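You operate a simulated robot arm through the tools that you are given. There is no shell and no other tool. Be economical: measure what you need, move in short steps, check, and stop when the job is done.

The job below is to be done with a simulated robot arm. You get a single attempt, and the scene is never put back.

JOB
Tape the middle paper's curled corner down, then set the converter on the paper and chock it.
Fine: use the chock that lies on the paper; the other chocks and strips stay.
Where things are to end (x, y in the base frame): round converter within 0.06 m of [0.99, 0.36].

The check looks at the end state, three seconds after you hand in, the way a careful person would. Anything else that was tipped, shoved, dropped, spilled or broken makes it a failure.

ROBOT AND FRAMES
A 6-joint arm with a two-finger gripper, fixed in place. Base frame: the origin is at the foot of the arm, x ahead of it, y to its left, z up; the work surface is at about z = 0.811. Lengths are in m, angles in degrees, forces in N, time in s.
Its first joint turns from -166.0 to 166.0 degrees. Payload 2.45 kg.
The TCP is the grasp point between the finger pads, 0.02 m short of the fingertips. In the tool frame z runs along the fingers and y along their closing line. The gripper opens to 0.14 m. The gripper's body begins 0.168 m behind the TCP.
Orientation is that of the tool frame in the base frame, as [roll, pitch, yaw] about the fixed x, y, z axes, in that order (R = Rz(yaw) Ry(pitch) Rx(roll)). With the fingers straight down and closing along the base's y, the tool's x points along the base's -x, its y along +y and its z along -z.

CONTROLS
- The arm moves only by the tool jog_arm. Its argument "deltas" is a list that holds one entry, the list of rows, each a list of 7 numbers: the shift along the tool's x, y, z in m, then the turn, a rotation vector about the tool's x, y, z in degrees, then the finger opening in m, from 0 to 0.14. In form: [[[dx, dy, dz, ax, ay, az, grip], ...]]. A call has 1 to 8 rows; each row is the pose to reach, as a shift and turn from the pose commanded when the call began, along the tool's axes at that moment. A row lasts 0.2 s, in which the tool goes at most 0.05 m and 8.6 degrees; a call with a longer step from one row to the next is refused whole, and so is a gripper value outside its range. Where a pose cannot be reached the arm comes as near as it can. A force on the tool above 40 N (or 10 N above the force at the start of the call, whichever is more), or a blocked arm, ends the call early, and 0.2 s more pass. The fingers move at their own pace (about 0.045 m/s each) and stop on an object; they squeeze with about 41 N. The grip force told is the motor's: it shows also when the fingers shut on nothing. Time passes only in rows, and 0.2 s behind the last, so rows that repeat a pose let the fingers close. It gives the time, the measured TCP pose, the force on the tool (base axes), the opening and the grip force at its end, in the units of the frame above (readings bear some noise), with the torque about the TCP (base axes, N m) and any sound that the robot's microphone picked up.
- Cameras (640 x 400 px; columns grow to the right, rows downward): "scene" is fixed at [0.0582, -0.505, 1.373]; the picture's right is [0.34, -0.94, 0.00], its down [-0.36, -0.13, -0.93] and it looks along [0.87, 0.32, -0.38] (base axes); focal length 318 px, centre (320, 200). "wrist" rides on the gripper at [0.078, 0.011, -0.209] in the tool frame; the picture's right is [-0.14, 0.99, 0.00], its down [-0.92, -0.13, -0.37] and it looks along [-0.36, -0.05, 0.93] (tool axes); focal length 280 px, centre (320, 200). There is no depth. A picture from a camera that has moved, and an enlarged one, comes with that camera's place and axes in the base frame and with its lens. The place of the scene camera against the robot may be out by one fixed shift of up to 0.018 m in any direction.
- grab_frame(camera): a new picture of that camera. No time passes.
- zoom(camera, box): a new picture of the part [left, top, right, bottom] of that camera's present view, enlarged. No time passes.
- close_job(): hands the job in; it is judged then, once.

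Work in short steps. Places have to be worked out from the pictures, the camera data and where the tool is seen: move nearer, look again, correct. Check each grasp and each placing, and mend what went wrong. You have 120 turns and 64 pictures in all, those below and enlarged ones among them. Open the gripper and draw the arm clear of the work before you hand the job in, unless the task says otherwise; then end with one line.

The tools are called after "Call:" by a JSON object that holds its "name" and its "arguments". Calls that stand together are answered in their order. jog_arm: Moves the arm, as the interface text tells. Its arguments: {"type":"object","properties":{"deltas":{"type":"array","items":{"type":"array","items":{"type":"array","items":{"type":"number"}}}}},"required":["deltas"]} The other tools are called the same way: grab_frame (camera) takes a picture; zoom (camera, box) takes an enlarged picture of a part of a camera's view; close_job () hands the job in.

At the start:

```text
clock: 0.0
eef_pos: [0.7745, -0.0792, 1.0752]
tool_rot: [-180.0, 0.0, 180.0]
force: [0.5, 0.5, -0.8]
ft_torque: [0.02, 0.0, 0.01]
finger_gap: 0.14
gripper_force: 0.1
```

scene: 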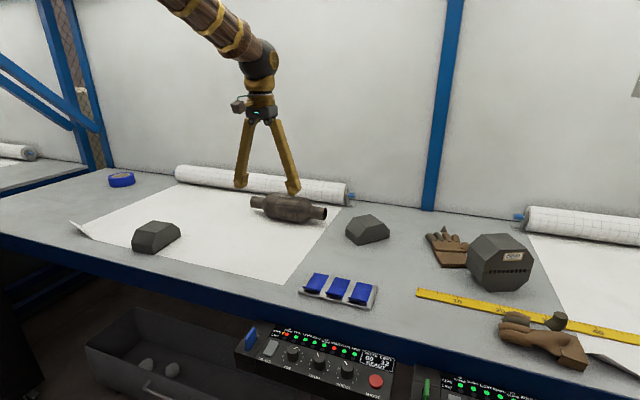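
wrist: 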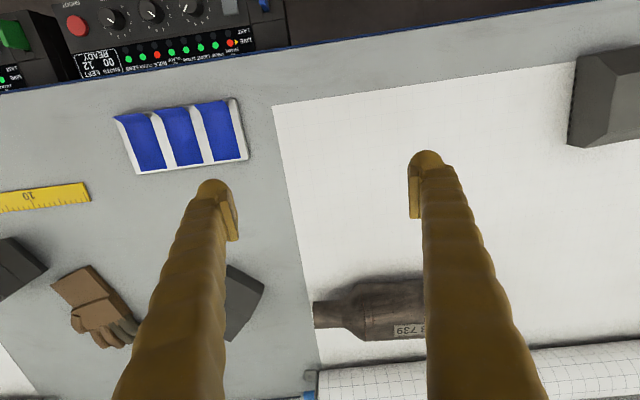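

I'll begin with close looks at the paper, its curled corner, and the strips.

Call:
{"name": "zoom", "arguments": {"camera": "scene", "box": [60, 150, 380, 350]}}

Call:
{"name": "zoom", "arguments": {"camera": "scene", "box": [290, 190, 640, 400]}}

Call:
{"name": "zoom", "arguments": {"camera": "wrist", "box": [60, 70, 340, 245]}}

```text
2.00 times, centred on (220, 250) of scene
camera zoom: at [0.0582, -0.505, 1.373], right [0.34, -0.94, 0.0], down [-0.36, -0.13, -0.93], along [0.87, 0.32, -0.38], focal length 637 px, centre (520, 100)
```

zoom: 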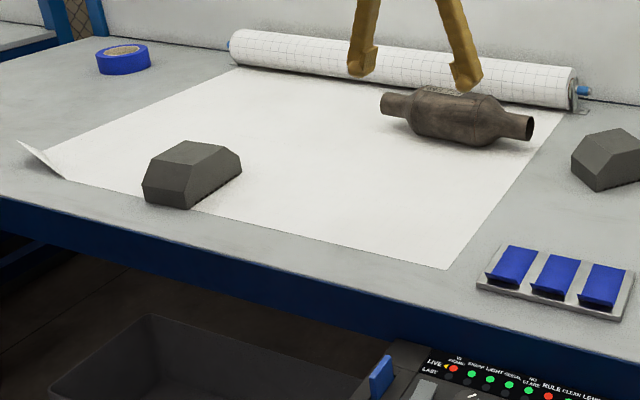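

```text
1.83 times, centred on (465, 295) of scene
camera zoom: at [0.0582, -0.505, 1.373], right [0.34, -0.94, 0.0], down [-0.36, -0.13, -0.93], along [0.87, 0.32, -0.38], focal length 582 px, centre (55, 26)
```

zoom: 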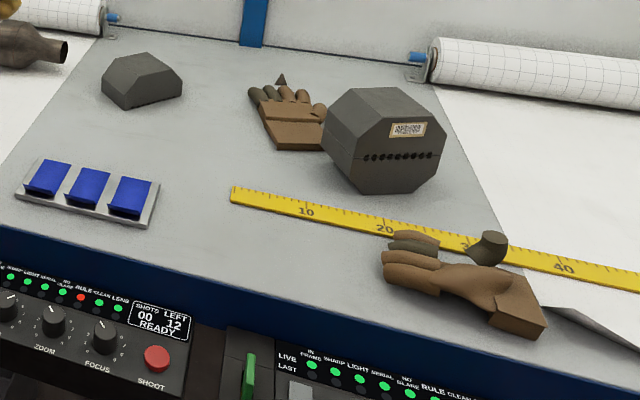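

```text
2.29 times, centred on (200, 158) of wrist
camera zoom: at [0.6946, -0.0677, 1.2847], right [0.14, 0.99, 0.0], down [0.92, -0.13, 0.37], along [0.36, -0.05, -0.93], focal length 641 px, centre (594, 297)
```

zoom: 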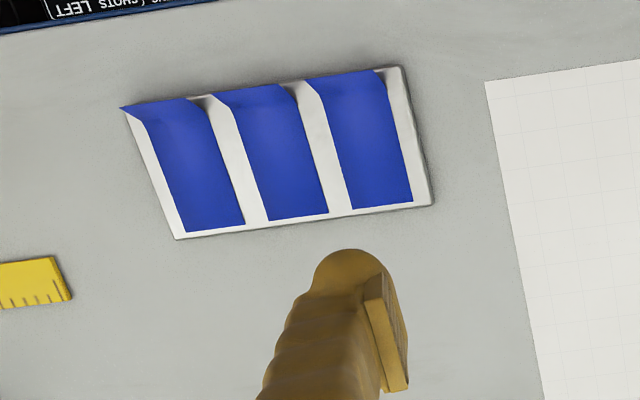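

Strips seem to be near (0.735, -0.30), with their lifted ends facing the base. The curled corner is near (0.72, 0.68). I'll move over the strips for a closer view.

Call:
{"name": "jog_arm", "arguments": {"deltas": [[[0.016, -0.037, 0.018, 0, 0, 0, 0.14], [0.032, -0.074, 0.036, 0, 0, 0, 0.14], [0.048, -0.111, 0.054, 0, 0, 0, 0.14], [0.064, -0.148, 0.072, 0, 0, 0, 0.14], [0.08, -0.185, 0.09, 0, 0, 0, 0.14], [0.095, -0.22, 0.11, 0, 0, 0, 0.14]]]}}

Call:
{"name": "grab_frame", "arguments": {"camera": "wrist"}}

Call:
{"name": "zoom", "arguments": {"camera": "scene", "box": [290, 260, 390, 320]}}

```text
clock: 1.4
eef_pos: [0.6804, -0.299, 0.9621]
tool_rot: [180.0, 0.0, -179.9]
force: [0.4, -0.1, 0.3]
ft_torque: [0.04, -0.02, 0.05]
finger_gap: 0.1401
gripper_force: 0.1
```

```text
58 pictures are left
camera wrist: at [0.601, -0.2881, 1.1733], right [0.14, 0.99, 0.0], down [0.92, -0.13, 0.37], along [0.37, -0.05, -0.93], focal length 280 px, centre (320, 200)
```

wrist: 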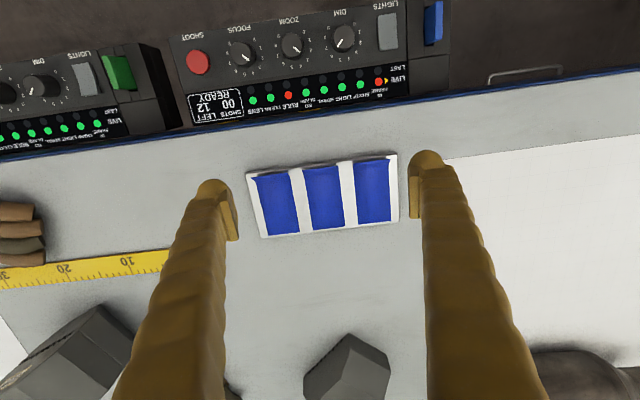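

```text
6.40 times, centred on (340, 290) of scene
camera zoom: at [0.0582, -0.505, 1.373], right [0.34, -0.94, 0.0], down [-0.36, -0.13, -0.93], along [0.87, 0.32, -0.38], focal length 2037 px, centre (192, -376)
```

zoom: 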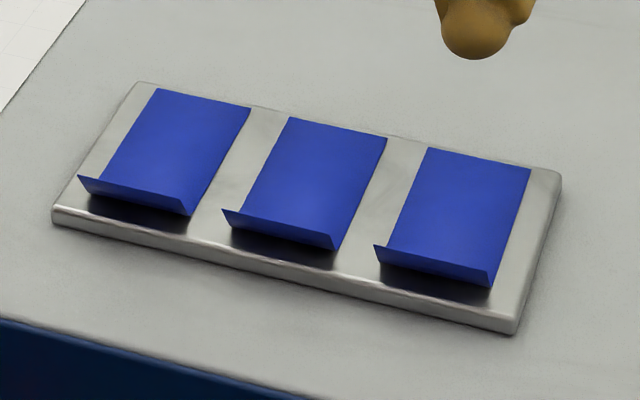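

The strips measure about 0.045 x 0.085. Each has a tab bent roughly 45° up toward the base, and the nearest tab's hinge is at about (0.705, -0.238, 0.823). I'll yaw 90° so the fingers close along x, then tilt 45° to line up with the tab.

Call:
{"name": "jog_arm", "arguments": {"deltas": [[[0, 0, 0, 0, 0, 8.5, 0.12], [0, 0, 0, 0, 0, 17, 0.1], [0, 0, 0, 0, 0, 25.5, 0.08], [0, 0, 0, 0, 0, 34, 0.07], [0, 0, 0, 0, 0, 42.5, 0.06], [0, 0, 0, 0, 0, 51, 0.06], [0, 0, 0, 0, 0, 59.5, 0.06], [0, 0, 0, 0, 0, 68, 0.06]]]}}

Call:
{"name": "jog_arm", "arguments": {"deltas": [[[0, 0, 0, 0, 0, 8, 0.06], [0, 0, 0, 0, 0, 16, 0.06], [0, 0, 0, 0, 0, 22, 0.06]]]}}

Call:
{"name": "jog_arm", "arguments": {"deltas": [[[0.01, 0, 0, -8, 0, 0, 0.06], [0.02, 0, 0, -16, 0, 0, 0.06], [0.03, 0, 0, -24, 0, 0, 0.06], [0.04, 0, 0, -32, 0, 0, 0.06], [0.05, 0, 0, -40, 0, 0, 0.06], [0.06, 0, 0, -45, 0, 0, 0.06]]]}}

Call:
{"name": "grab_frame", "arguments": {"camera": "wrist"}}

```text
clock: 3.2
eef_pos: [0.6789, -0.2973, 0.9629]
tool_rot: [-179.9, -0.1, 111.8]
force: [0.4, -0.6, -0.2]
ft_torque: [-0.02, 0.03, 0.02]
finger_gap: 0.0601
gripper_force: 0.1
```

```text
clock: 4.0
eef_pos: [0.6786, -0.2991, 0.9643]
tool_rot: [-179.9, 0.0, 89.9]
force: [0.9, 0.1, -0.3]
ft_torque: [-0.03, -0.01, 0.01]
finger_gap: 0.06
gripper_force: 0.2
```

```text
clock: 5.4
eef_pos: [0.6711, -0.2315, 0.9561]
tool_rot: [136.7, 2.2, 94.2]
force: [2.2, -1.9, 2.3]
ft_torque: [0.29, 0.54, 0.16]
finger_gap: 0.0601
gripper_force: 0.0
```

```text
56 pictures are left
camera wrist: at [0.5286, -0.1575, 1.1148], right [0.73, -0.06, 0.68], down [-0.28, -0.94, 0.22], along [0.63, -0.35, -0.7], focal length 280 px, centre (320, 200)
```

wrist: 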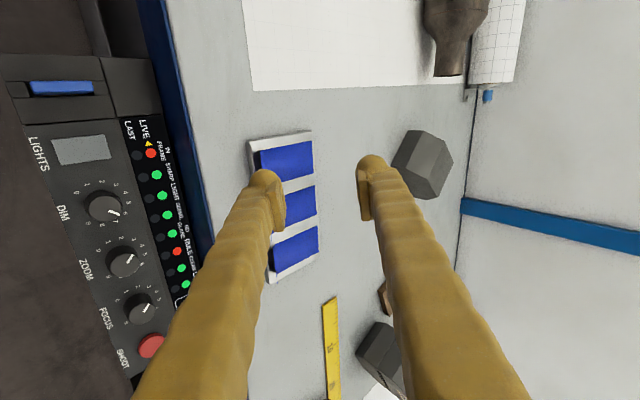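

The orientation ended a few degrees off what I commanded. I'll hold still for a moment to see whether it settles.

Call:
{"name": "jog_arm", "arguments": {"deltas": [[[0, 0, 0, 0, 0, 0, 0.06], [0, 0, 0, 0, 0, 0, 0.06]]]}}

```text
clock: 6.0
eef_pos: [0.6786, -0.2389, 0.9625]
tool_rot: [135.0, 0.0, 90.0]
force: [0.1, -0.1, 0.2]
ft_torque: [-0.01, -0.01, -0.01]
finger_gap: 0.0598
gripper_force: 0.0
```

It has settled at exactly the 45° tilt. Next I go to a pre-grasp pose 4 cm back along the tab's line and look.

Call:
{"name": "jog_arm", "arguments": {"deltas": [[[0, -0.027, 0.014, 0, 0, 0, 0.04], [0, -0.053, 0.028, 0, 0, 0, 0.03], [0, -0.08, 0.042, 0, 0, 0, 0.024], [0, -0.08, 0.042, 0, 0, 0, 0.024], [0, -0.08, 0.042, 0, 0, 0, 0.024]]]}}

Call:
{"name": "zoom", "arguments": {"camera": "scene", "box": [270, 240, 390, 315]}}

Call:
{"name": "zoom", "arguments": {"camera": "wrist", "box": [200, 100, 440, 250]}}

```text
clock: 7.2
eef_pos: [0.6521, -0.2425, 0.8778]
tool_rot: [135.1, 0.0, 90.0]
force: [0.4, 0.3, 0.1]
ft_torque: [0.0, 0.04, 0.0]
finger_gap: 0.0238
gripper_force: 0.1
```

```text
5.33 times, centred on (330, 278) of scene
camera zoom: at [0.0582, -0.505, 1.373], right [0.34, -0.94, 0.0], down [-0.36, -0.13, -0.93], along [0.87, 0.32, -0.38], focal length 1698 px, centre (267, -213)
```

zoom: 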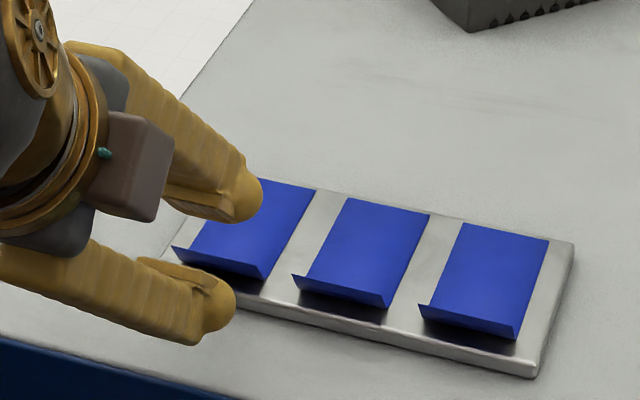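

```text
2.67 times, centred on (320, 175) of wrist
camera zoom: at [0.5112, -0.1642, 1.0344], right [0.7, -0.14, 0.7], down [-0.35, -0.92, 0.17], along [0.62, -0.37, -0.69], focal length 748 px, centre (320, 267)
```

zoom: 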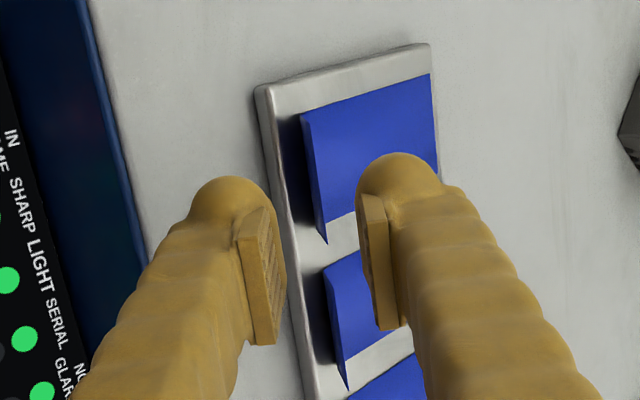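

The tab centre is at about (0.700, -0.239, 0.831), right on my approach line. I'll narrow the gap and advance 42 mm to straddle it without touching the plate.

Call:
{"name": "jog_arm", "arguments": {"deltas": [[[0.001, 0.001, 0.015, 0, 0, 0, 0.02], [0.001, 0.001, 0.03, 0, 0, 0, 0.02], [0.001, 0.001, 0.037, 0, 0, 0, 0.02], [0.001, 0.001, 0.042, 0, 0, 0, 0.02]]]}}

Call:
{"name": "zoom", "arguments": {"camera": "scene", "box": [270, 240, 390, 315]}}

Call:
{"name": "zoom", "arguments": {"camera": "wrist", "box": [240, 100, 400, 200]}}

```text
clock: 8.2
eef_pos: [0.6829, -0.2379, 0.8489]
tool_rot: [135.0, 0.0, 90.1]
force: [0.5, 0.3, 0.4]
ft_torque: [0.01, 0.02, 0.01]
finger_gap: 0.02
gripper_force: 0.1
```

```text
5.33 times, centred on (330, 278) of scene
camera zoom: at [0.0582, -0.505, 1.373], right [0.34, -0.94, 0.0], down [-0.36, -0.13, -0.93], along [0.87, 0.32, -0.38], focal length 1698 px, centre (267, -213)
```

zoom: 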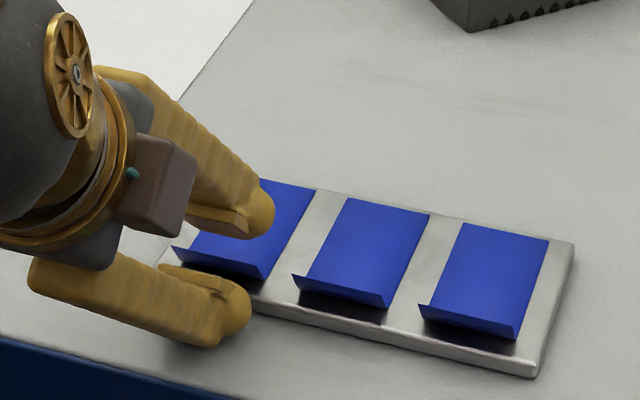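

```text
4.00 times, centred on (320, 150) of wrist
camera zoom: at [0.5414, -0.1602, 1.0053], right [0.7, -0.14, 0.7], down [-0.35, -0.92, 0.17], along [0.62, -0.37, -0.69], focal length 1122 px, centre (320, 400)
```

zoom: 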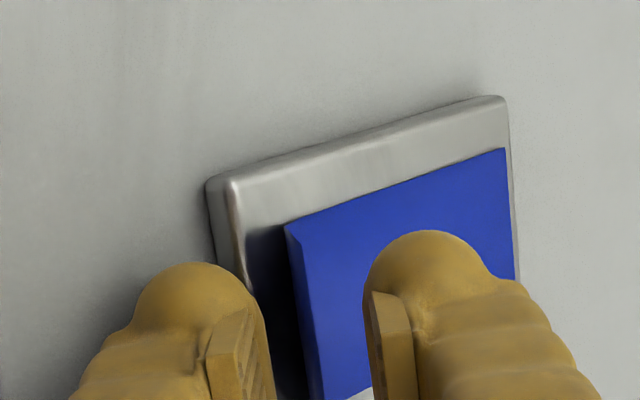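

The fingers straddle the tab and nothing is touching, so I'll close on it.

Call:
{"name": "jog_arm", "arguments": {"deltas": [[[0, 0, 0, 0, 0, 0, 0.01], [0, 0, 0, 0, 0, 0, 0], [0, 0, 0, 0, 0, 0, 0], [0, 0, 0, 0, 0, 0, 0]]]}}

Call:
{"name": "zoom", "arguments": {"camera": "wrist", "box": [240, 100, 400, 200]}}

Call:
{"name": "zoom", "arguments": {"camera": "scene", "box": [270, 240, 390, 315]}}

```text
clock: 9.2
eef_pos: [0.6818, -0.2385, 0.8479]
tool_rot: [134.9, 0.0, 90.1]
force: [-0.2, -0.3, -0.4]
ft_torque: [0.02, 0.0, 0.0]
finger_gap: 0.0001
gripper_force: 29.2
```

```text
4.00 times, centred on (320, 150) of wrist
camera zoom: at [0.5413, -0.1603, 1.0055], right [0.7, -0.14, 0.7], down [-0.35, -0.92, 0.17], along [0.62, -0.37, -0.69], focal length 1122 px, centre (320, 400)
```

zoom: 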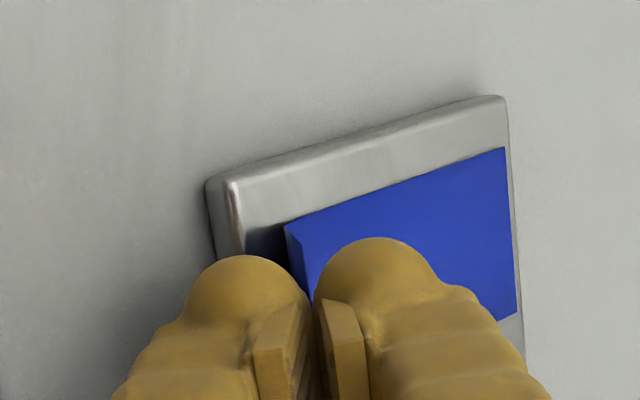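

```text
5.33 times, centred on (330, 278) of scene
camera zoom: at [0.0582, -0.505, 1.373], right [0.34, -0.94, 0.0], down [-0.36, -0.13, -0.93], along [0.87, 0.32, -0.38], focal length 1698 px, centre (267, -213)
```

zoom: 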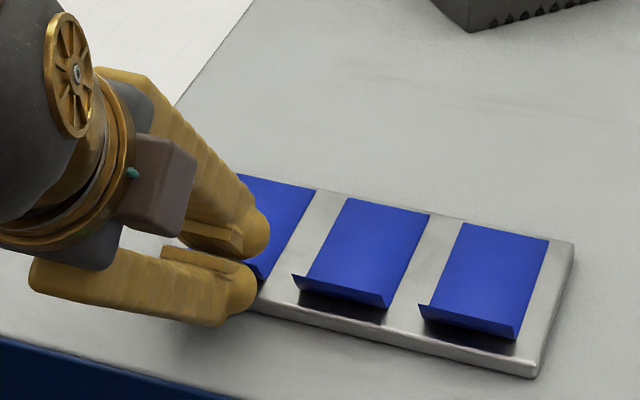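

The gap reads zero, as it would on thin tape. I'll peel gently up to test the hold.

Call:
{"name": "jog_arm", "arguments": {"deltas": [[[0, 0.004, -0.004, 0, 0, 0, 0], [0, 0.008, -0.008, 0, 0, 0, 0], [0, 0.014, -0.014, 0, 0, 0, 0], [0, 0.021, -0.021, 0, 0, 0, 0]]]}}

Call:
{"name": "zoom", "arguments": {"camera": "scene", "box": [270, 240, 390, 315]}}

Call:
{"name": "zoom", "arguments": {"camera": "wrist", "box": [240, 100, 400, 200]}}

```text
clock: 10.2
eef_pos: [0.6819, -0.2367, 0.878]
tool_rot: [135.0, 0.0, 90.0]
force: [-0.1, 0.1, -0.5]
ft_torque: [0.02, -0.01, 0.0]
finger_gap: 0.0
gripper_force: 29.2
```

```text
5.33 times, centred on (330, 278) of scene
camera zoom: at [0.0582, -0.505, 1.373], right [0.34, -0.94, 0.0], down [-0.36, -0.13, -0.93], along [0.87, 0.32, -0.38], focal length 1698 px, centre (267, -213)
```

zoom: 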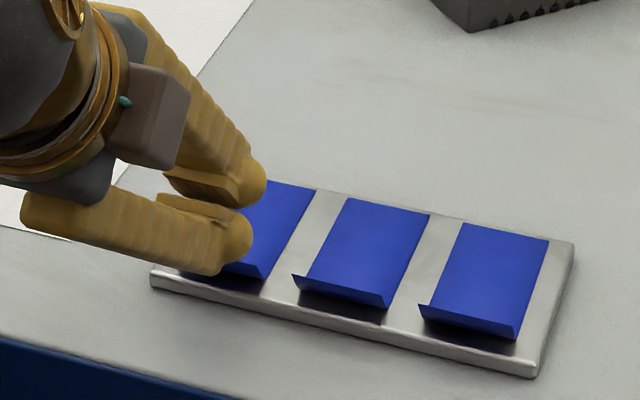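

```text
4.00 times, centred on (320, 150) of wrist
camera zoom: at [0.541, -0.1585, 1.0357], right [0.7, -0.14, 0.7], down [-0.35, -0.92, 0.17], along [0.62, -0.37, -0.69], focal length 1122 px, centre (320, 400)
```

zoom: 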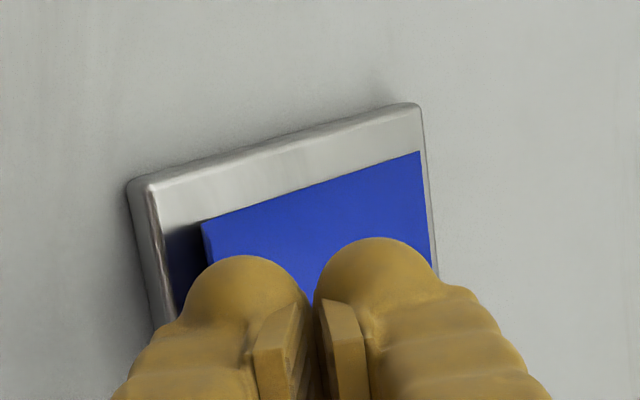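

The grip missed the tab; the strip hasn't moved. A steeper tool (25° tilt) lets the tips go deeper without the lower finger hitting the plate, so I'll open, re-tilt by 20° and recheck.

Call:
{"name": "jog_arm", "arguments": {"deltas": [[[0, 0, 0, 7, 0, 0, 0.01], [0, 0, 0, 14, 0, 0, 0.02], [0, 0, 0, 20, 0, 0, 0.024], [0, 0, 0, 20, 0, 0, 0.024], [0, 0, 0, 20, 0, 0, 0.024]]]}}

Call:
{"name": "zoom", "arguments": {"camera": "wrist", "box": [240, 100, 400, 200]}}

```text
clock: 11.4
eef_pos: [0.6817, -0.2371, 0.8781]
tool_rot: [155.0, 0.0, 89.9]
force: [0.5, 0.0, 0.0]
ft_torque: [-0.03, 0.01, -0.01]
finger_gap: 0.0238
gripper_force: 0.0
```

```text
4.00 times, centred on (320, 150) of wrist
camera zoom: at [0.6022, -0.1595, 1.0741], right [0.9, -0.14, 0.42], down [-0.27, -0.92, 0.28], along [0.35, -0.37, -0.86], focal length 1122 px, centre (320, 400)
```

zoom: 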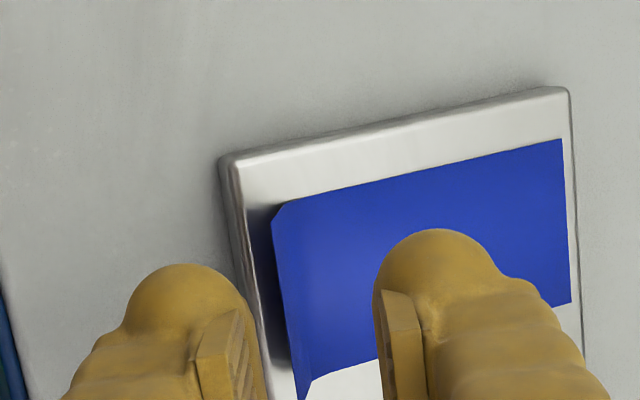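

The tab's hinge now measures at (0.704, -0.237, 0.824). I'll advance so the tips sit about 5 mm above the strip on either side of the tab, then close.

Call:
{"name": "jog_arm", "arguments": {"deltas": [[[0, -0.005, 0.012, 0, 0, 0, 0.024], [0, -0.005, 0.022, 0, 0, 0, 0.024], [0, -0.005, 0.028, 0, 0, 0, 0.024], [0, -0.005, 0.0325, 0, 0, 0, 0.024], [0, -0.005, 0.0325, 0, 0, 0, 0.024]]]}}

Call:
{"name": "zoom", "arguments": {"camera": "wrist", "box": [240, 100, 400, 200]}}

Call:
{"name": "jog_arm", "arguments": {"deltas": [[[0, 0, 0, 0, 0, 0, 0.01], [0, 0, 0, 0, 0, 0, 0], [0, 0, 0, 0, 0, 0, 0], [0, 0, 0, 0, 0, 0, 0]]]}}

Call:
{"name": "zoom", "arguments": {"camera": "wrist", "box": [240, 100, 400, 200]}}

```text
clock: 12.6
eef_pos: [0.6915, -0.2374, 0.8451]
tool_rot: [155.0, 0.0, 90.0]
force: [0.5, 0.4, -0.2]
ft_torque: [0.01, 0.02, 0.01]
finger_gap: 0.0238
gripper_force: 0.0
```

```text
4.00 times, centred on (320, 150) of wrist
camera zoom: at [0.6115, -0.1597, 1.0413], right [0.9, -0.14, 0.42], down [-0.27, -0.92, 0.28], along [0.35, -0.37, -0.86], focal length 1122 px, centre (320, 400)
```

zoom: 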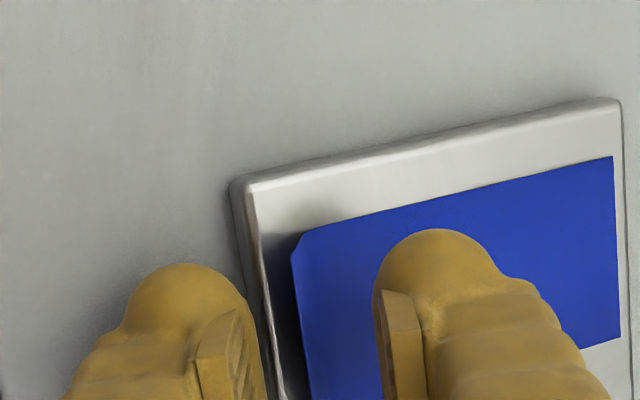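

```text
clock: 13.6
eef_pos: [0.6909, -0.237, 0.846]
tool_rot: [155.0, 0.0, 90.0]
force: [-0.3, 0.4, 9.4]
ft_torque: [0.03, -0.01, 0.03]
finger_gap: 0.0057
gripper_force: 12.2
```

```text
4.00 times, centred on (320, 150) of wrist
camera zoom: at [0.6115, -0.1597, 1.0415], right [0.9, -0.14, 0.42], down [-0.27, -0.92, 0.28], along [0.35, -0.37, -0.86], focal length 1122 px, centre (320, 400)
```

zoom: 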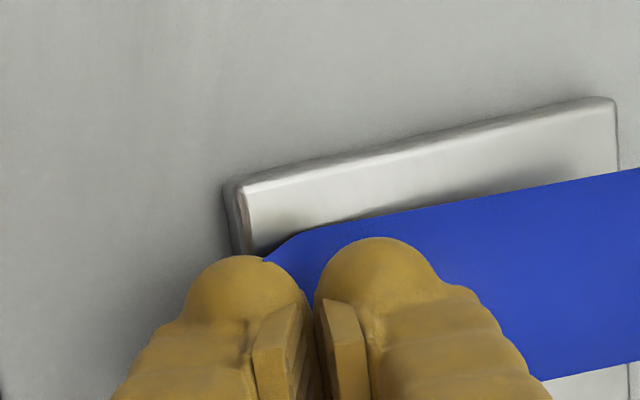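

The tape is held and coming off the plate. I'll wait for the grip to settle, then lift.

Call:
{"name": "jog_arm", "arguments": {"deltas": [[[0, 0, 0, 0, 0, 0, 0], [0, 0, 0, 0, 0, 0, 0], [0, 0.008, -0.018, 0, 0, 0, 0], [0, 0.017, -0.036, 0, 0, 0, 0], [0, 0.034, -0.072, 0, 0, 0, 0], [0, 0.051, -0.108, 0, 0, 0, 0]]]}}

Call:
{"name": "grab_frame", "arguments": {"camera": "wrist"}}

Call:
{"name": "zoom", "arguments": {"camera": "scene", "box": [230, 180, 390, 320]}}

```text
clock: 15.0
eef_pos: [0.6918, -0.2364, 0.967]
tool_rot: [154.9, 0.0, 90.0]
force: [0.9, -0.7, 0.0]
ft_torque: [-0.01, -0.01, 0.0]
finger_gap: 0.0
gripper_force: 28.8
```

```text
44 pictures are left
camera wrist: at [0.6126, -0.158, 1.1623], right [0.9, -0.14, 0.42], down [-0.27, -0.92, 0.28], along [0.35, -0.37, -0.86], focal length 280 px, centre (320, 200)
```

wrist: 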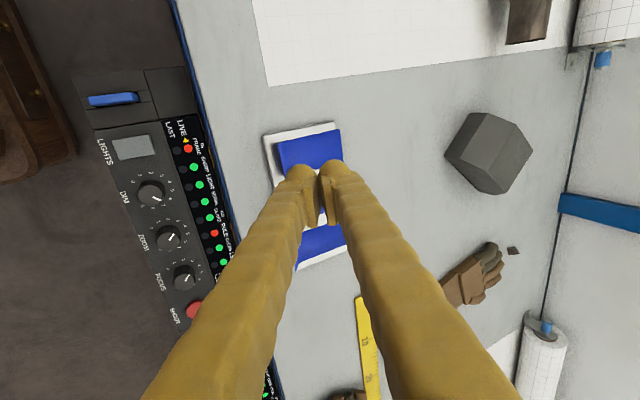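

```text
2.86 times, centred on (310, 250) of scene
camera zoom: at [0.0582, -0.505, 1.373], right [0.34, -0.94, 0.0], down [-0.36, -0.13, -0.93], along [0.87, 0.32, -0.38], focal length 910 px, centre (349, 57)
```

zoom: 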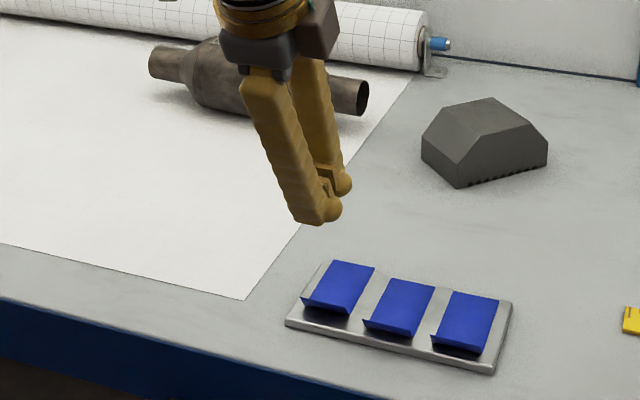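

The strip slipped out on closing: the tab tilts more than the pads, so squeezing pushed its far end into the plate. I'll check where it lies now.

Call:
{"name": "zoom", "arguments": {"camera": "scene", "box": [290, 260, 390, 320]}}

Call:
{"name": "zoom", "arguments": {"camera": "wrist", "box": [240, 100, 400, 200]}}

```text
6.40 times, centred on (340, 290) of scene
camera zoom: at [0.0582, -0.505, 1.373], right [0.34, -0.94, 0.0], down [-0.36, -0.13, -0.93], along [0.87, 0.32, -0.38], focal length 2037 px, centre (192, -376)
```

zoom: 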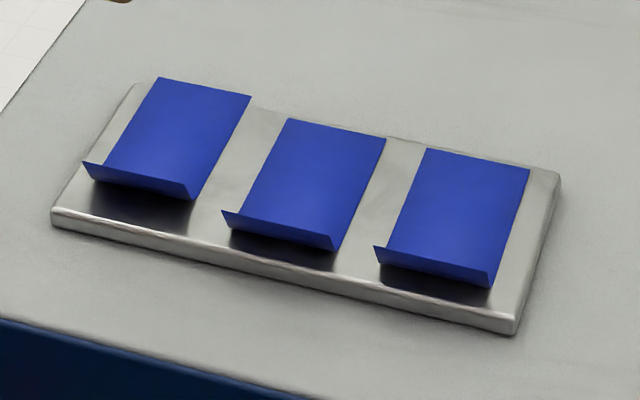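

```text
4.00 times, centred on (320, 150) of wrist
camera zoom: at [0.6126, -0.158, 1.1623], right [0.9, -0.14, 0.42], down [-0.27, -0.92, 0.28], along [0.35, -0.37, -0.86], focal length 1122 px, centre (320, 400)
```

zoom: 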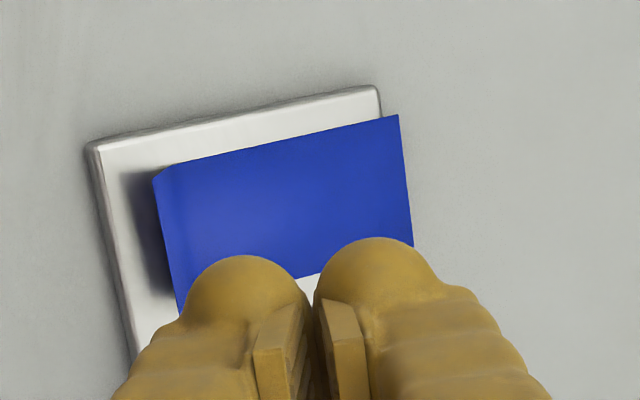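

The strip came loose and slid about 9 mm forward. It is a free, stiff piece with its far end slightly over the plate's back edge. I'll nudge it straight forward by the tab so the far end overhangs clear of its neighbours, then grip that end across its width. First I set the tool vertical and closed, behind the tab.

Call:
{"name": "jog_arm", "arguments": {"deltas": [[[0.001, -0.02, 0.015, 8.3, 0, 0, 0], [0.002, -0.041, 0.03, 16.6, 0, 0, 0], [0.0024, -0.0618, 0.0451, 25, 0, 0, 0], [0.0024, -0.0618, 0.0451, 25, 0, 0, 0]]]}}

Call:
{"name": "jog_arm", "arguments": {"deltas": [[[0, 0, 0.025, 0, 0, 0, 0], [0, 0, 0.045, 0, 0, 0, 0], [0, 0, 0.051, 0, 0, 0, 0], [0, 0, 0.051, 0, 0, 0, 0]]]}}

Call:
{"name": "grab_frame", "arguments": {"camera": "wrist"}}

Call:
{"name": "zoom", "arguments": {"camera": "scene", "box": [270, 240, 390, 315]}}

```text
clock: 16.0
eef_pos: [0.6541, -0.2349, 0.8995]
tool_rot: [-179.9, -0.1, 90.0]
force: [0.4, 0.5, 0.0]
ft_torque: [0.0, -0.01, -0.03]
finger_gap: 0.0001
gripper_force: 29.0
```

```text
clock: 17.0
eef_pos: [0.6548, -0.2337, 0.8474]
tool_rot: [179.9, 0.1, 90.0]
force: [0.0, 0.7, -0.2]
ft_torque: [0.02, 0.0, -0.02]
finger_gap: 0.0
gripper_force: 29.8
```

```text
40 pictures are left
camera wrist: at [0.6644, -0.1563, 1.0587], right [0.99, -0.14, 0.0], down [-0.13, -0.92, 0.37], along [-0.05, -0.37, -0.93], focal length 280 px, centre (320, 200)
```

wrist: 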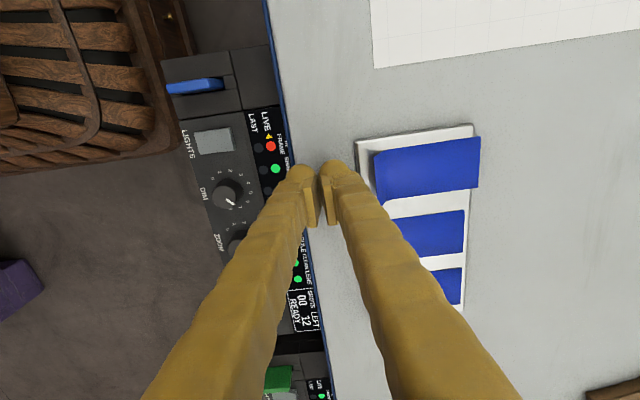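

```text
5.33 times, centred on (330, 278) of scene
camera zoom: at [0.0582, -0.505, 1.373], right [0.34, -0.94, 0.0], down [-0.36, -0.13, -0.93], along [0.87, 0.32, -0.38], focal length 1698 px, centre (267, -213)
```

zoom: 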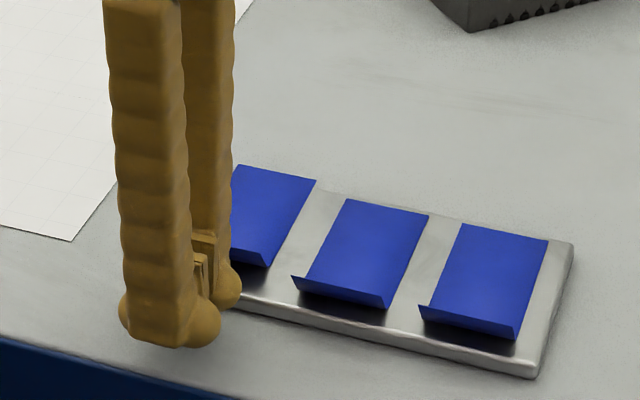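

The fingers are set behind the tab with the tips about 4 mm above the plate. I'll push forward 45 mm and check.

Call:
{"name": "jog_arm", "arguments": {"deltas": [[[0, 0.015, -0.001, 0, 0, 0, 0], [0, 0.025, -0.001, 0, 0, 0, 0], [0, 0.032, -0.001, 0, 0, 0, 0], [0, 0.038, -0.001, 0, 0, 0, 0], [0, 0.045, -0.001, 0, 0, 0, 0], [0, 0.045, -0.001, 0, 0, 0, 0]]]}}

Call:
{"name": "zoom", "arguments": {"camera": "wrist", "box": [240, 100, 480, 250]}}

```text
clock: 18.4
eef_pos: [0.7013, -0.2345, 0.8511]
tool_rot: [180.0, 0.0, 89.9]
force: [-0.8, -0.2, -0.7]
ft_torque: [-0.01, 0.03, 0.02]
finger_gap: 0.0001
gripper_force: 28.9
```

```text
2.67 times, centred on (360, 175) of wrist
camera zoom: at [0.7105, -0.1567, 1.0606], right [0.99, -0.14, 0.0], down [-0.13, -0.92, 0.37], along [-0.05, -0.37, -0.93], focal length 748 px, centre (213, 267)
```

zoom: 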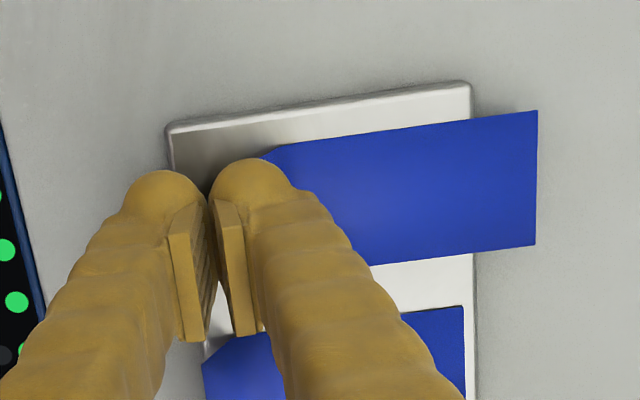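

The strip now overhangs by about 21 mm and is still straight. I'll push 10 mm more, then back off and rise.

Call:
{"name": "jog_arm", "arguments": {"deltas": [[[0, 0.005, 0, 0, 0, 0, 0], [0, 0.01, 0, 0, 0, 0, 0], [0, 0.01, 0, 0, 0, 0, 0], [0, -0.01, 0, 0, 0, 0, 0], [0, -0.03, 0, 0, 0, 0, 0]]]}}

Call:
{"name": "jog_arm", "arguments": {"deltas": [[[0, 0, -0.04, 0, 0, 0, 0], [0, 0, -0.085, 0, 0, -8, 0], [0, 0.015, -0.11, 0, 0, -16, 0.02], [0, 0.035, -0.11, 0, 0, -24, 0.04], [0, 0.055, -0.11, 0, 0, -32, 0.06], [0, 0.075, -0.11, 0, 0, -40, 0.07], [0, 0.095, -0.11, 0, 0, -48, 0.07], [0, 0.11, -0.11, 0, 0, -56, 0.07]]]}}

Call:
{"name": "jog_arm", "arguments": {"deltas": [[[0, 0, 0, 0, 0, -8, 0.07], [0, 0, 0, 0, 0, -16, 0.07], [0, 0, 0, 0, 0, -24, 0.07], [0, 0, 0, 0, 0, -34, 0.07], [0, 0, 0, 0, 0, -34, 0.07]]]}}

Call:
{"name": "grab_frame", "arguments": {"camera": "wrist"}}

```text
clock: 19.6
eef_pos: [0.6688, -0.2353, 0.8491]
tool_rot: [-179.9, -0.1, 90.0]
force: [0.1, -0.6, -0.2]
ft_torque: [0.01, 0.01, 0.05]
finger_gap: 0.0
gripper_force: 28.7
```

```text
clock: 21.4
eef_pos: [0.7797, -0.2349, 0.9594]
tool_rot: [180.0, 0.0, 146.1]
force: [0.5, -0.5, 0.2]
ft_torque: [0.04, 0.01, -0.02]
finger_gap: 0.0699
gripper_force: 0.0
```

```text
refused: row 4 steps farther than a row can; nothing moved
```

```text
37 pictures are left
camera wrist: at [0.7204, -0.1814, 1.1707], right [0.67, 0.75, 0.0], down [0.69, -0.62, 0.37], along [0.27, -0.25, -0.93], focal length 280 px, centre (320, 200)
```

wrist: 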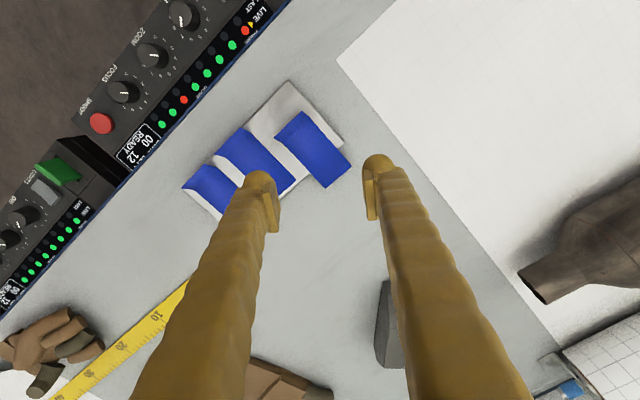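

The strip's far end is centred at about (0.815, -0.234). I'll finish the yaw and go above it.

Call:
{"name": "jog_arm", "arguments": {"deltas": [[[0, 0, 0, 0, 0, -8.5, 0.07], [0, 0, 0, 0, 0, -17, 0.07], [0, 0, 0, 0, 0, -25.5, 0.07], [0, 0, 0, 0, 0, -34, 0.07], [0, 0, 0, 0, 0, -34, 0.07]]]}}

Call:
{"name": "jog_arm", "arguments": {"deltas": [[[-0.0155, 0, 0.02, 0, 0, 0, 0.07], [-0.031, 0, 0.04, 0, 0, 0, 0.07], [-0.031, 0, 0.07, 0, 0, 0, 0.07], [-0.031, 0, 0.07, 0, 0, 0, 0.07]]]}}

Call:
{"name": "zoom", "arguments": {"camera": "wrist", "box": [200, 60, 440, 210]}}

```text
clock: 22.6
eef_pos: [0.7798, -0.2332, 0.9613]
tool_rot: [-179.9, -0.1, -180.0]
force: [0.2, -0.7, -0.4]
ft_torque: [-0.01, -0.03, 0.03]
finger_gap: 0.0701
gripper_force: 0.1
```

```text
clock: 23.6
eef_pos: [0.8094, -0.2343, 0.8914]
tool_rot: [179.9, -0.1, 180.0]
force: [0.2, -0.7, 0.7]
ft_torque: [0.01, -0.02, 0.01]
finger_gap: 0.0699
gripper_force: 0.0
```

```text
2.67 times, centred on (320, 135) of wrist
camera zoom: at [0.7316, -0.2231, 1.1016], right [0.14, 0.99, 0.0], down [0.92, -0.13, 0.37], along [0.36, -0.05, -0.93], focal length 748 px, centre (320, 373)
```

zoom: 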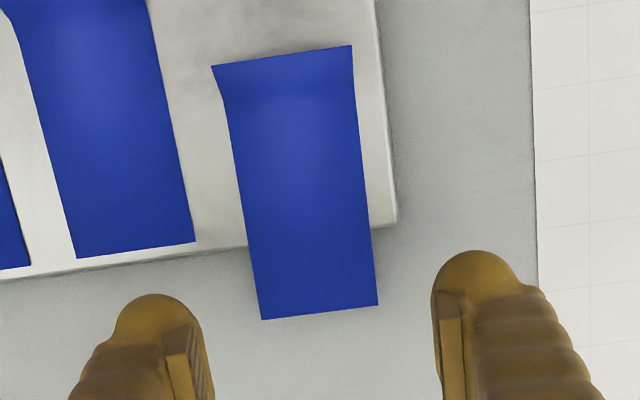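

The fingers straddle the overhang symmetrically and clear the plate, so I'll descend to tip z≈0.815 and close.

Call:
{"name": "jog_arm", "arguments": {"deltas": [[[-0.001, 0, 0.02, 0, 0, 0, 0.07], [-0.001, 0, 0.04, 0, 0, 0, 0.065], [-0.001, 0, 0.056, 0, 0, 0, 0.06], [-0.001, 0, 0.056, 0, 0, 0, 0.05], [-0.001, 0, 0.056, 0, 0, 0, 0.035], [-0.001, 0, 0.056, 0, 0, 0, 0.035], [-0.001, 0, 0.056, 0, 0, 0, 0.035]]]}}

Call:
{"name": "zoom", "arguments": {"camera": "wrist", "box": [200, 60, 440, 210]}}

```text
clock: 25.2
eef_pos: [0.8109, -0.2347, 0.8334]
tool_rot: [180.0, -0.1, -179.9]
force: [-0.1, 0.0, -0.1]
ft_torque: [-0.03, 0.02, 0.02]
finger_gap: 0.0375
gripper_force: 12.1
```

```text
2.67 times, centred on (320, 135) of wrist
camera zoom: at [0.7326, -0.2238, 1.0444], right [0.14, 0.99, 0.0], down [0.92, -0.13, 0.37], along [0.37, -0.05, -0.93], focal length 748 px, centre (320, 373)
```

zoom: 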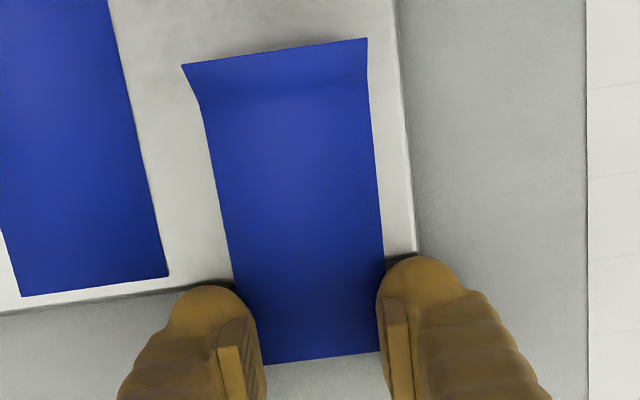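

Gripped at 37.5 mm. I'll squeeze slightly more and lift slowly.

Call:
{"name": "jog_arm", "arguments": {"deltas": [[[0, 0, 0, 0, 0, 0, 0.033], [0, 0, -0.006, 0, 0, 0, 0.033], [0, 0, -0.015, 0, 0, 0, 0.033], [0, 0, -0.035, 0, 0, 0, 0.033], [0, 0, -0.07, 0, 0, 0, 0.033], [0, 0, -0.11, 0, 0, 0, 0.033]]]}}

Call:
{"name": "grab_frame", "arguments": {"camera": "wrist"}}

Call:
{"name": "zoom", "arguments": {"camera": "scene", "box": [230, 180, 390, 320]}}

```text
clock: 26.6
eef_pos: [0.8121, -0.2329, 0.9442]
tool_rot: [180.0, 0.0, 180.0]
force: [-0.3, -0.5, 0.8]
ft_torque: [0.01, 0.0, -0.02]
finger_gap: 0.0351
gripper_force: 4.2
```

```text
34 pictures are left
camera wrist: at [0.7326, -0.2231, 1.1566], right [0.14, 0.99, 0.0], down [0.92, -0.13, 0.37], along [0.36, -0.05, -0.93], focal length 280 px, centre (320, 200)
```

wrist: 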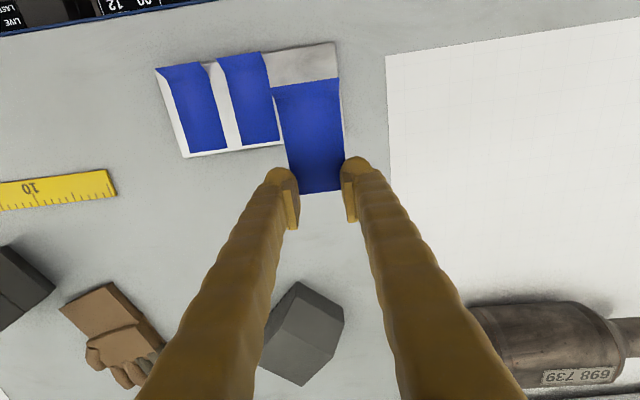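

```text
2.86 times, centred on (310, 250) of scene
camera zoom: at [0.0582, -0.505, 1.373], right [0.34, -0.94, 0.0], down [-0.36, -0.13, -0.93], along [0.87, 0.32, -0.38], focal length 910 px, centre (349, 57)
```

zoom: 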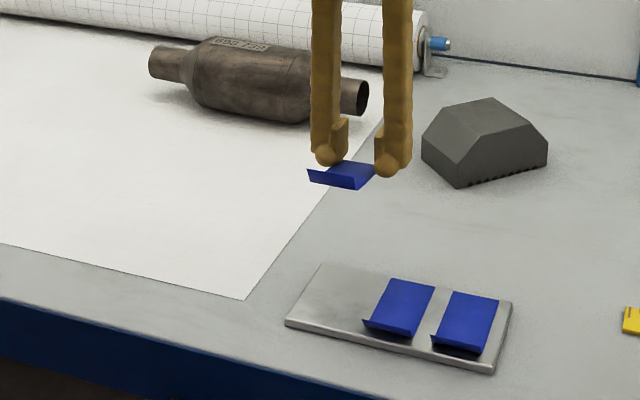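

The strip is held level, and the neighbours and plate haven't moved. I'll firm the grip slightly and carry it toward the paper's curled corner at a safe height.

Call:
{"name": "jog_arm", "arguments": {"deltas": [[[0.005, 0.02, -0.025, 0, 0, 0, 0.031], [0.017, 0.06, -0.05, 0, 0, 0, 0.031], [0.029, 0.105, -0.06, 0, 0, 0, 0.031], [0.041, 0.15, -0.06, 0, 0, 0, 0.031], [0.053, 0.195, -0.06, 0, 0, 0, 0.031], [0.066, 0.24, -0.06, 0, 0, 0, 0.031], [0.079, 0.285, -0.06, 0, 0, 0, 0.031], [0.09, 0.33, -0.06, 0, 0, 0, 0.031]]]}}

Call:
{"name": "jog_arm", "arguments": {"deltas": [[[0.012, 0.04, 0, 0, 0, -5, 0.031], [0.024, 0.08, 0, 0, 0, -10, 0.031], [0.036, 0.12, 0, 0, 0, -15, 0.031], [0.048, 0.165, 0, 0, 0, -20, 0.031], [0.06, 0.21, 0, 0, 0, -25, 0.031], [0.07, 0.25, 0, 0, 0, -30, 0.031], [0.08, 0.285, 0, 0, 0, -30, 0.031], [0.09, 0.32, 0, 0, 0, -30, 0.031]]]}}

Call:
{"name": "grab_frame", "arguments": {"camera": "wrist"}}

Call:
{"name": "grab_frame", "arguments": {"camera": "scene"}}

```text
clock: 28.4
eef_pos: [0.7191, 0.098, 1.0018]
tool_rot: [-180.0, 0.0, 179.9]
force: [-0.1, 0.8, -0.6]
ft_torque: [-0.02, 0.03, 0.01]
finger_gap: 0.031
gripper_force: 0.0
```

```text
clock: 30.2
eef_pos: [0.6302, 0.4154, 1.0032]
tool_rot: [-179.9, 0.0, -150.0]
force: [-0.5, -0.1, 0.2]
ft_torque: [-0.03, -0.01, -0.02]
finger_gap: 0.0311
gripper_force: 0.1
```

```text
32 pictures are left
camera wrist: at [0.5561, 0.3859, 1.2131], right [-0.38, 0.93, 0.0], down [0.86, 0.35, 0.37], along [0.34, 0.14, -0.93], focal length 280 px, centre (320, 200)
```

wrist: 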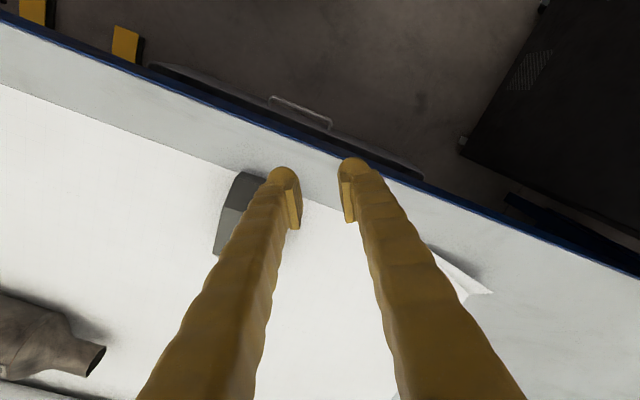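

```text
31 pictures are left
```

scene: 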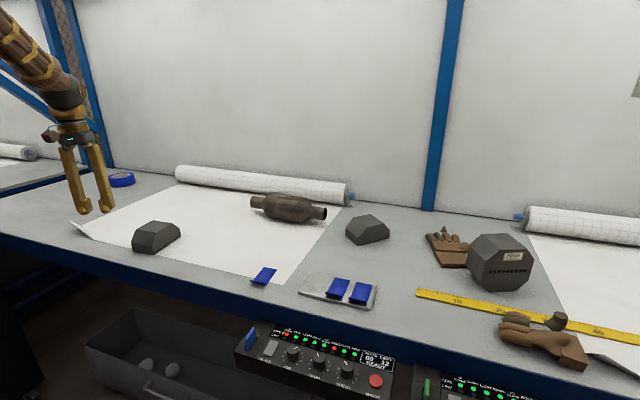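

The strip slipped out on the way and now lies near the paper's front-right corner. I'll zoom in there.

Call:
{"name": "zoom", "arguments": {"camera": "scene", "box": [220, 245, 320, 307]}}

Call:
{"name": "zoom", "arguments": {"camera": "scene", "box": [40, 180, 200, 280]}}

Call:
{"name": "zoom", "arguments": {"camera": "wrist", "box": [400, 220, 560, 320]}}

```text
6.40 times, centred on (270, 276) of scene
camera zoom: at [0.0582, -0.505, 1.373], right [0.34, -0.94, 0.0], down [-0.36, -0.13, -0.93], along [0.87, 0.32, -0.38], focal length 2037 px, centre (640, -286)
```

zoom: 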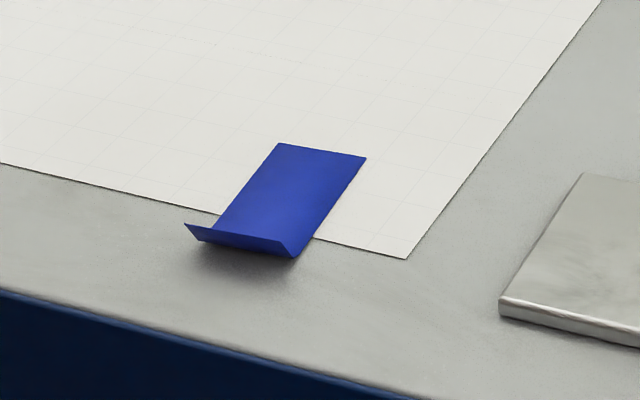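

```text
4.00 times, centred on (120, 230) of scene
camera zoom: at [0.0582, -0.505, 1.373], right [0.34, -0.94, 0.0], down [-0.36, -0.13, -0.93], along [0.87, 0.32, -0.38], focal length 1273 px, centre (1120, 80)
```

zoom: 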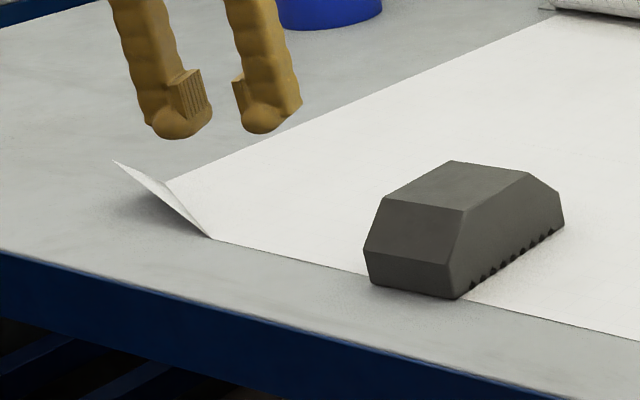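

```text
4.00 times, centred on (480, 270) of wrist
camera zoom: at [0.5561, 0.3859, 1.2131], right [-0.38, 0.93, 0.0], down [0.86, 0.35, 0.37], along [0.34, 0.14, -0.93], focal length 1122 px, centre (-320, -80)
```

zoom: 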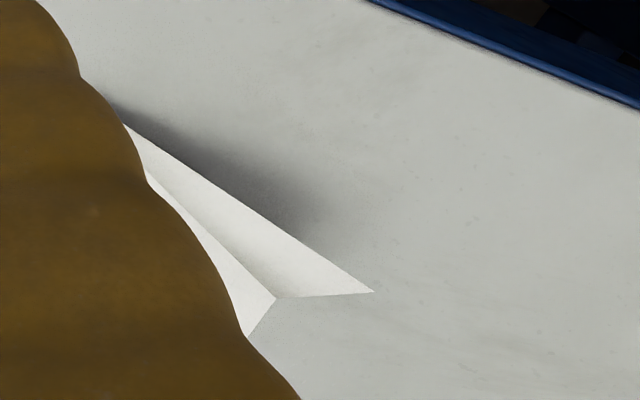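

The flap's fold runs from about (0.72, 0.60) to (0.77, 0.76), and its tip is raised about 3 cm. The strip now lies flat at about (0.702, -0.086) with no neighbours. I'll go back with the fingers open and grip it across the tab end, where the edges give a deep contact.

Call:
{"name": "jog_arm", "arguments": {"deltas": [[[0.02, -0.041, 0, 0, 0, 3, 0.05], [0.04, -0.082, 0, 0, 0, 6, 0.07], [0.06, -0.123, 0, 0, 0, 9, 0.07], [0.081, -0.164, 0, 0, 0, 12, 0.07], [0.102, -0.205, 0, 0, 0, 16, 0.07], [0.122, -0.246, 0, 0, 0, 20, 0.07], [0.143, -0.287, 0.01, 0, 0, 25, 0.07], [0.164, -0.328, 0.02, 0, 0, 25, 0.07]]]}}

Call:
{"name": "jog_arm", "arguments": {"deltas": [[[0, -0.045, 0.02, 0, 0, 0, 0.07], [0, -0.09, 0.03, 0, 0, 0, 0.07], [0, -0.134, 0.04, 0, 0, 0, 0.07], [0, -0.134, 0.04, 0, 0, 0, 0.07]]]}}

Call:
{"name": "grab_frame", "arguments": {"camera": "wrist"}}

```text
clock: 32.0
eef_pos: [0.6526, 0.0469, 0.981]
tool_rot: [180.0, 0.1, -175.0]
force: [0.4, 0.1, 0.0]
ft_torque: [0.02, -0.01, 0.01]
finger_gap: 0.0701
gripper_force: 0.0
```

```text
clock: 33.0
eef_pos: [0.6614, -0.0854, 0.9437]
tool_rot: [179.9, 0.1, -175.1]
force: [-0.2, -0.1, 1.3]
ft_torque: [0.02, 0.02, -0.01]
finger_gap: 0.0702
gripper_force: 0.1
```

```text
27 pictures are left
camera wrist: at [0.5824, -0.0816, 1.1543], right [0.05, 1.0, 0.0], down [0.93, -0.05, 0.37], along [0.37, -0.02, -0.93], focal length 280 px, centre (320, 200)
```

wrist: 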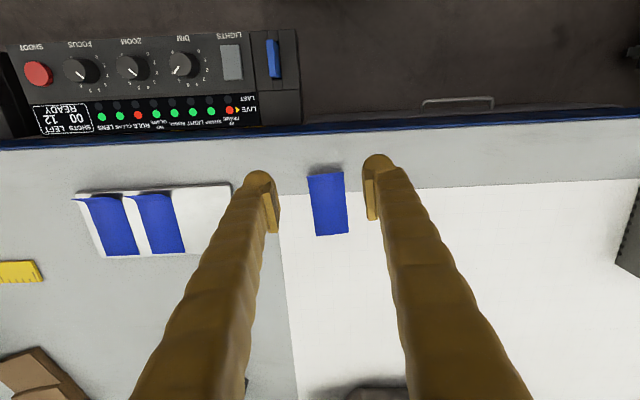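

The tab end is at x≈0.679–0.692, y≈-0.080. I'll tilt 12° outward, which I'll also need for reach at the corner, and descend around the tab end.

Call:
{"name": "jog_arm", "arguments": {"deltas": [[[-0.01, 0.003, 0.03, 0, -6, 0, 0.07], [-0.02, 0.003, 0.06, 0, -12, 0, 0.07], [-0.029, 0.003, 0.09, 0, -12, 0, 0.07], [-0.029, 0.003, 0.098, 0, -12, 0, 0.065], [-0.029, 0.003, 0.098, 0, -12, 0, 0.06]]]}}

Call:
{"name": "zoom", "arguments": {"camera": "wrist", "box": [200, 80, 440, 230]}}

```text
clock: 34.2
eef_pos: [0.6913, -0.0786, 0.8457]
tool_rot: [-180.0, 12.0, -174.9]
force: [0.5, -0.5, 0.1]
ft_torque: [0.02, 0.03, 0.01]
finger_gap: 0.0602
gripper_force: 0.1
```

```text
2.67 times, centred on (320, 155) of wrist
camera zoom: at [0.5704, -0.079, 1.0355], right [0.05, 1.0, 0.03], down [0.83, -0.06, 0.55], along [0.55, 0.0, -0.83], focal length 748 px, centre (320, 320)
```

zoom: 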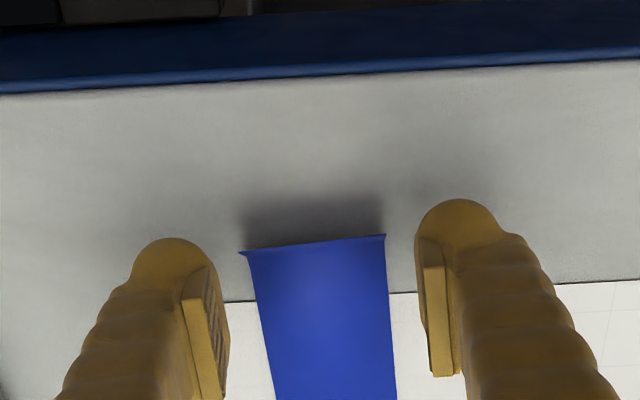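

The strip is centred between the fingers. I'll go down 9 mm and close gently.

Call:
{"name": "jog_arm", "arguments": {"deltas": [[[0.001, 0, 0.005, 0, 0, 0, 0.06], [0.0019, 0, 0.0088, 0, 0, 0, 0.06], [0.0019, 0, 0.0088, 0, 0, 0, 0.05], [0.0019, 0, 0.0088, 0, 0, 0, 0.04], [0.0019, 0, 0.0088, 0, 0, 0, 0.038], [0.0019, 0, 0.0088, 0, 0, 0, 0.038]]]}}

Call:
{"name": "zoom", "arguments": {"camera": "wrist", "box": [200, 80, 440, 230]}}

```text
clock: 35.6
eef_pos: [0.6933, -0.0791, 0.8349]
tool_rot: [-180.0, 12.0, -175.0]
force: [-0.2, -0.5, 0.1]
ft_torque: [0.01, 0.01, 0.0]
finger_gap: 0.0387
gripper_force: 9.6
```

```text
2.67 times, centred on (320, 155) of wrist
camera zoom: at [0.5722, -0.0786, 1.0259], right [0.05, 1.0, 0.03], down [0.83, -0.06, 0.55], along [0.55, 0.0, -0.83], focal length 748 px, centre (320, 320)
```

zoom: 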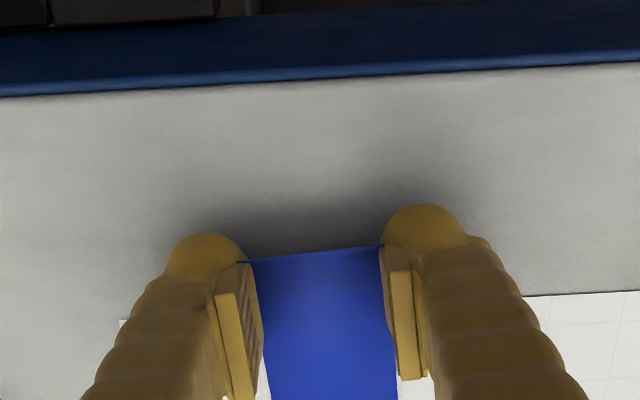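

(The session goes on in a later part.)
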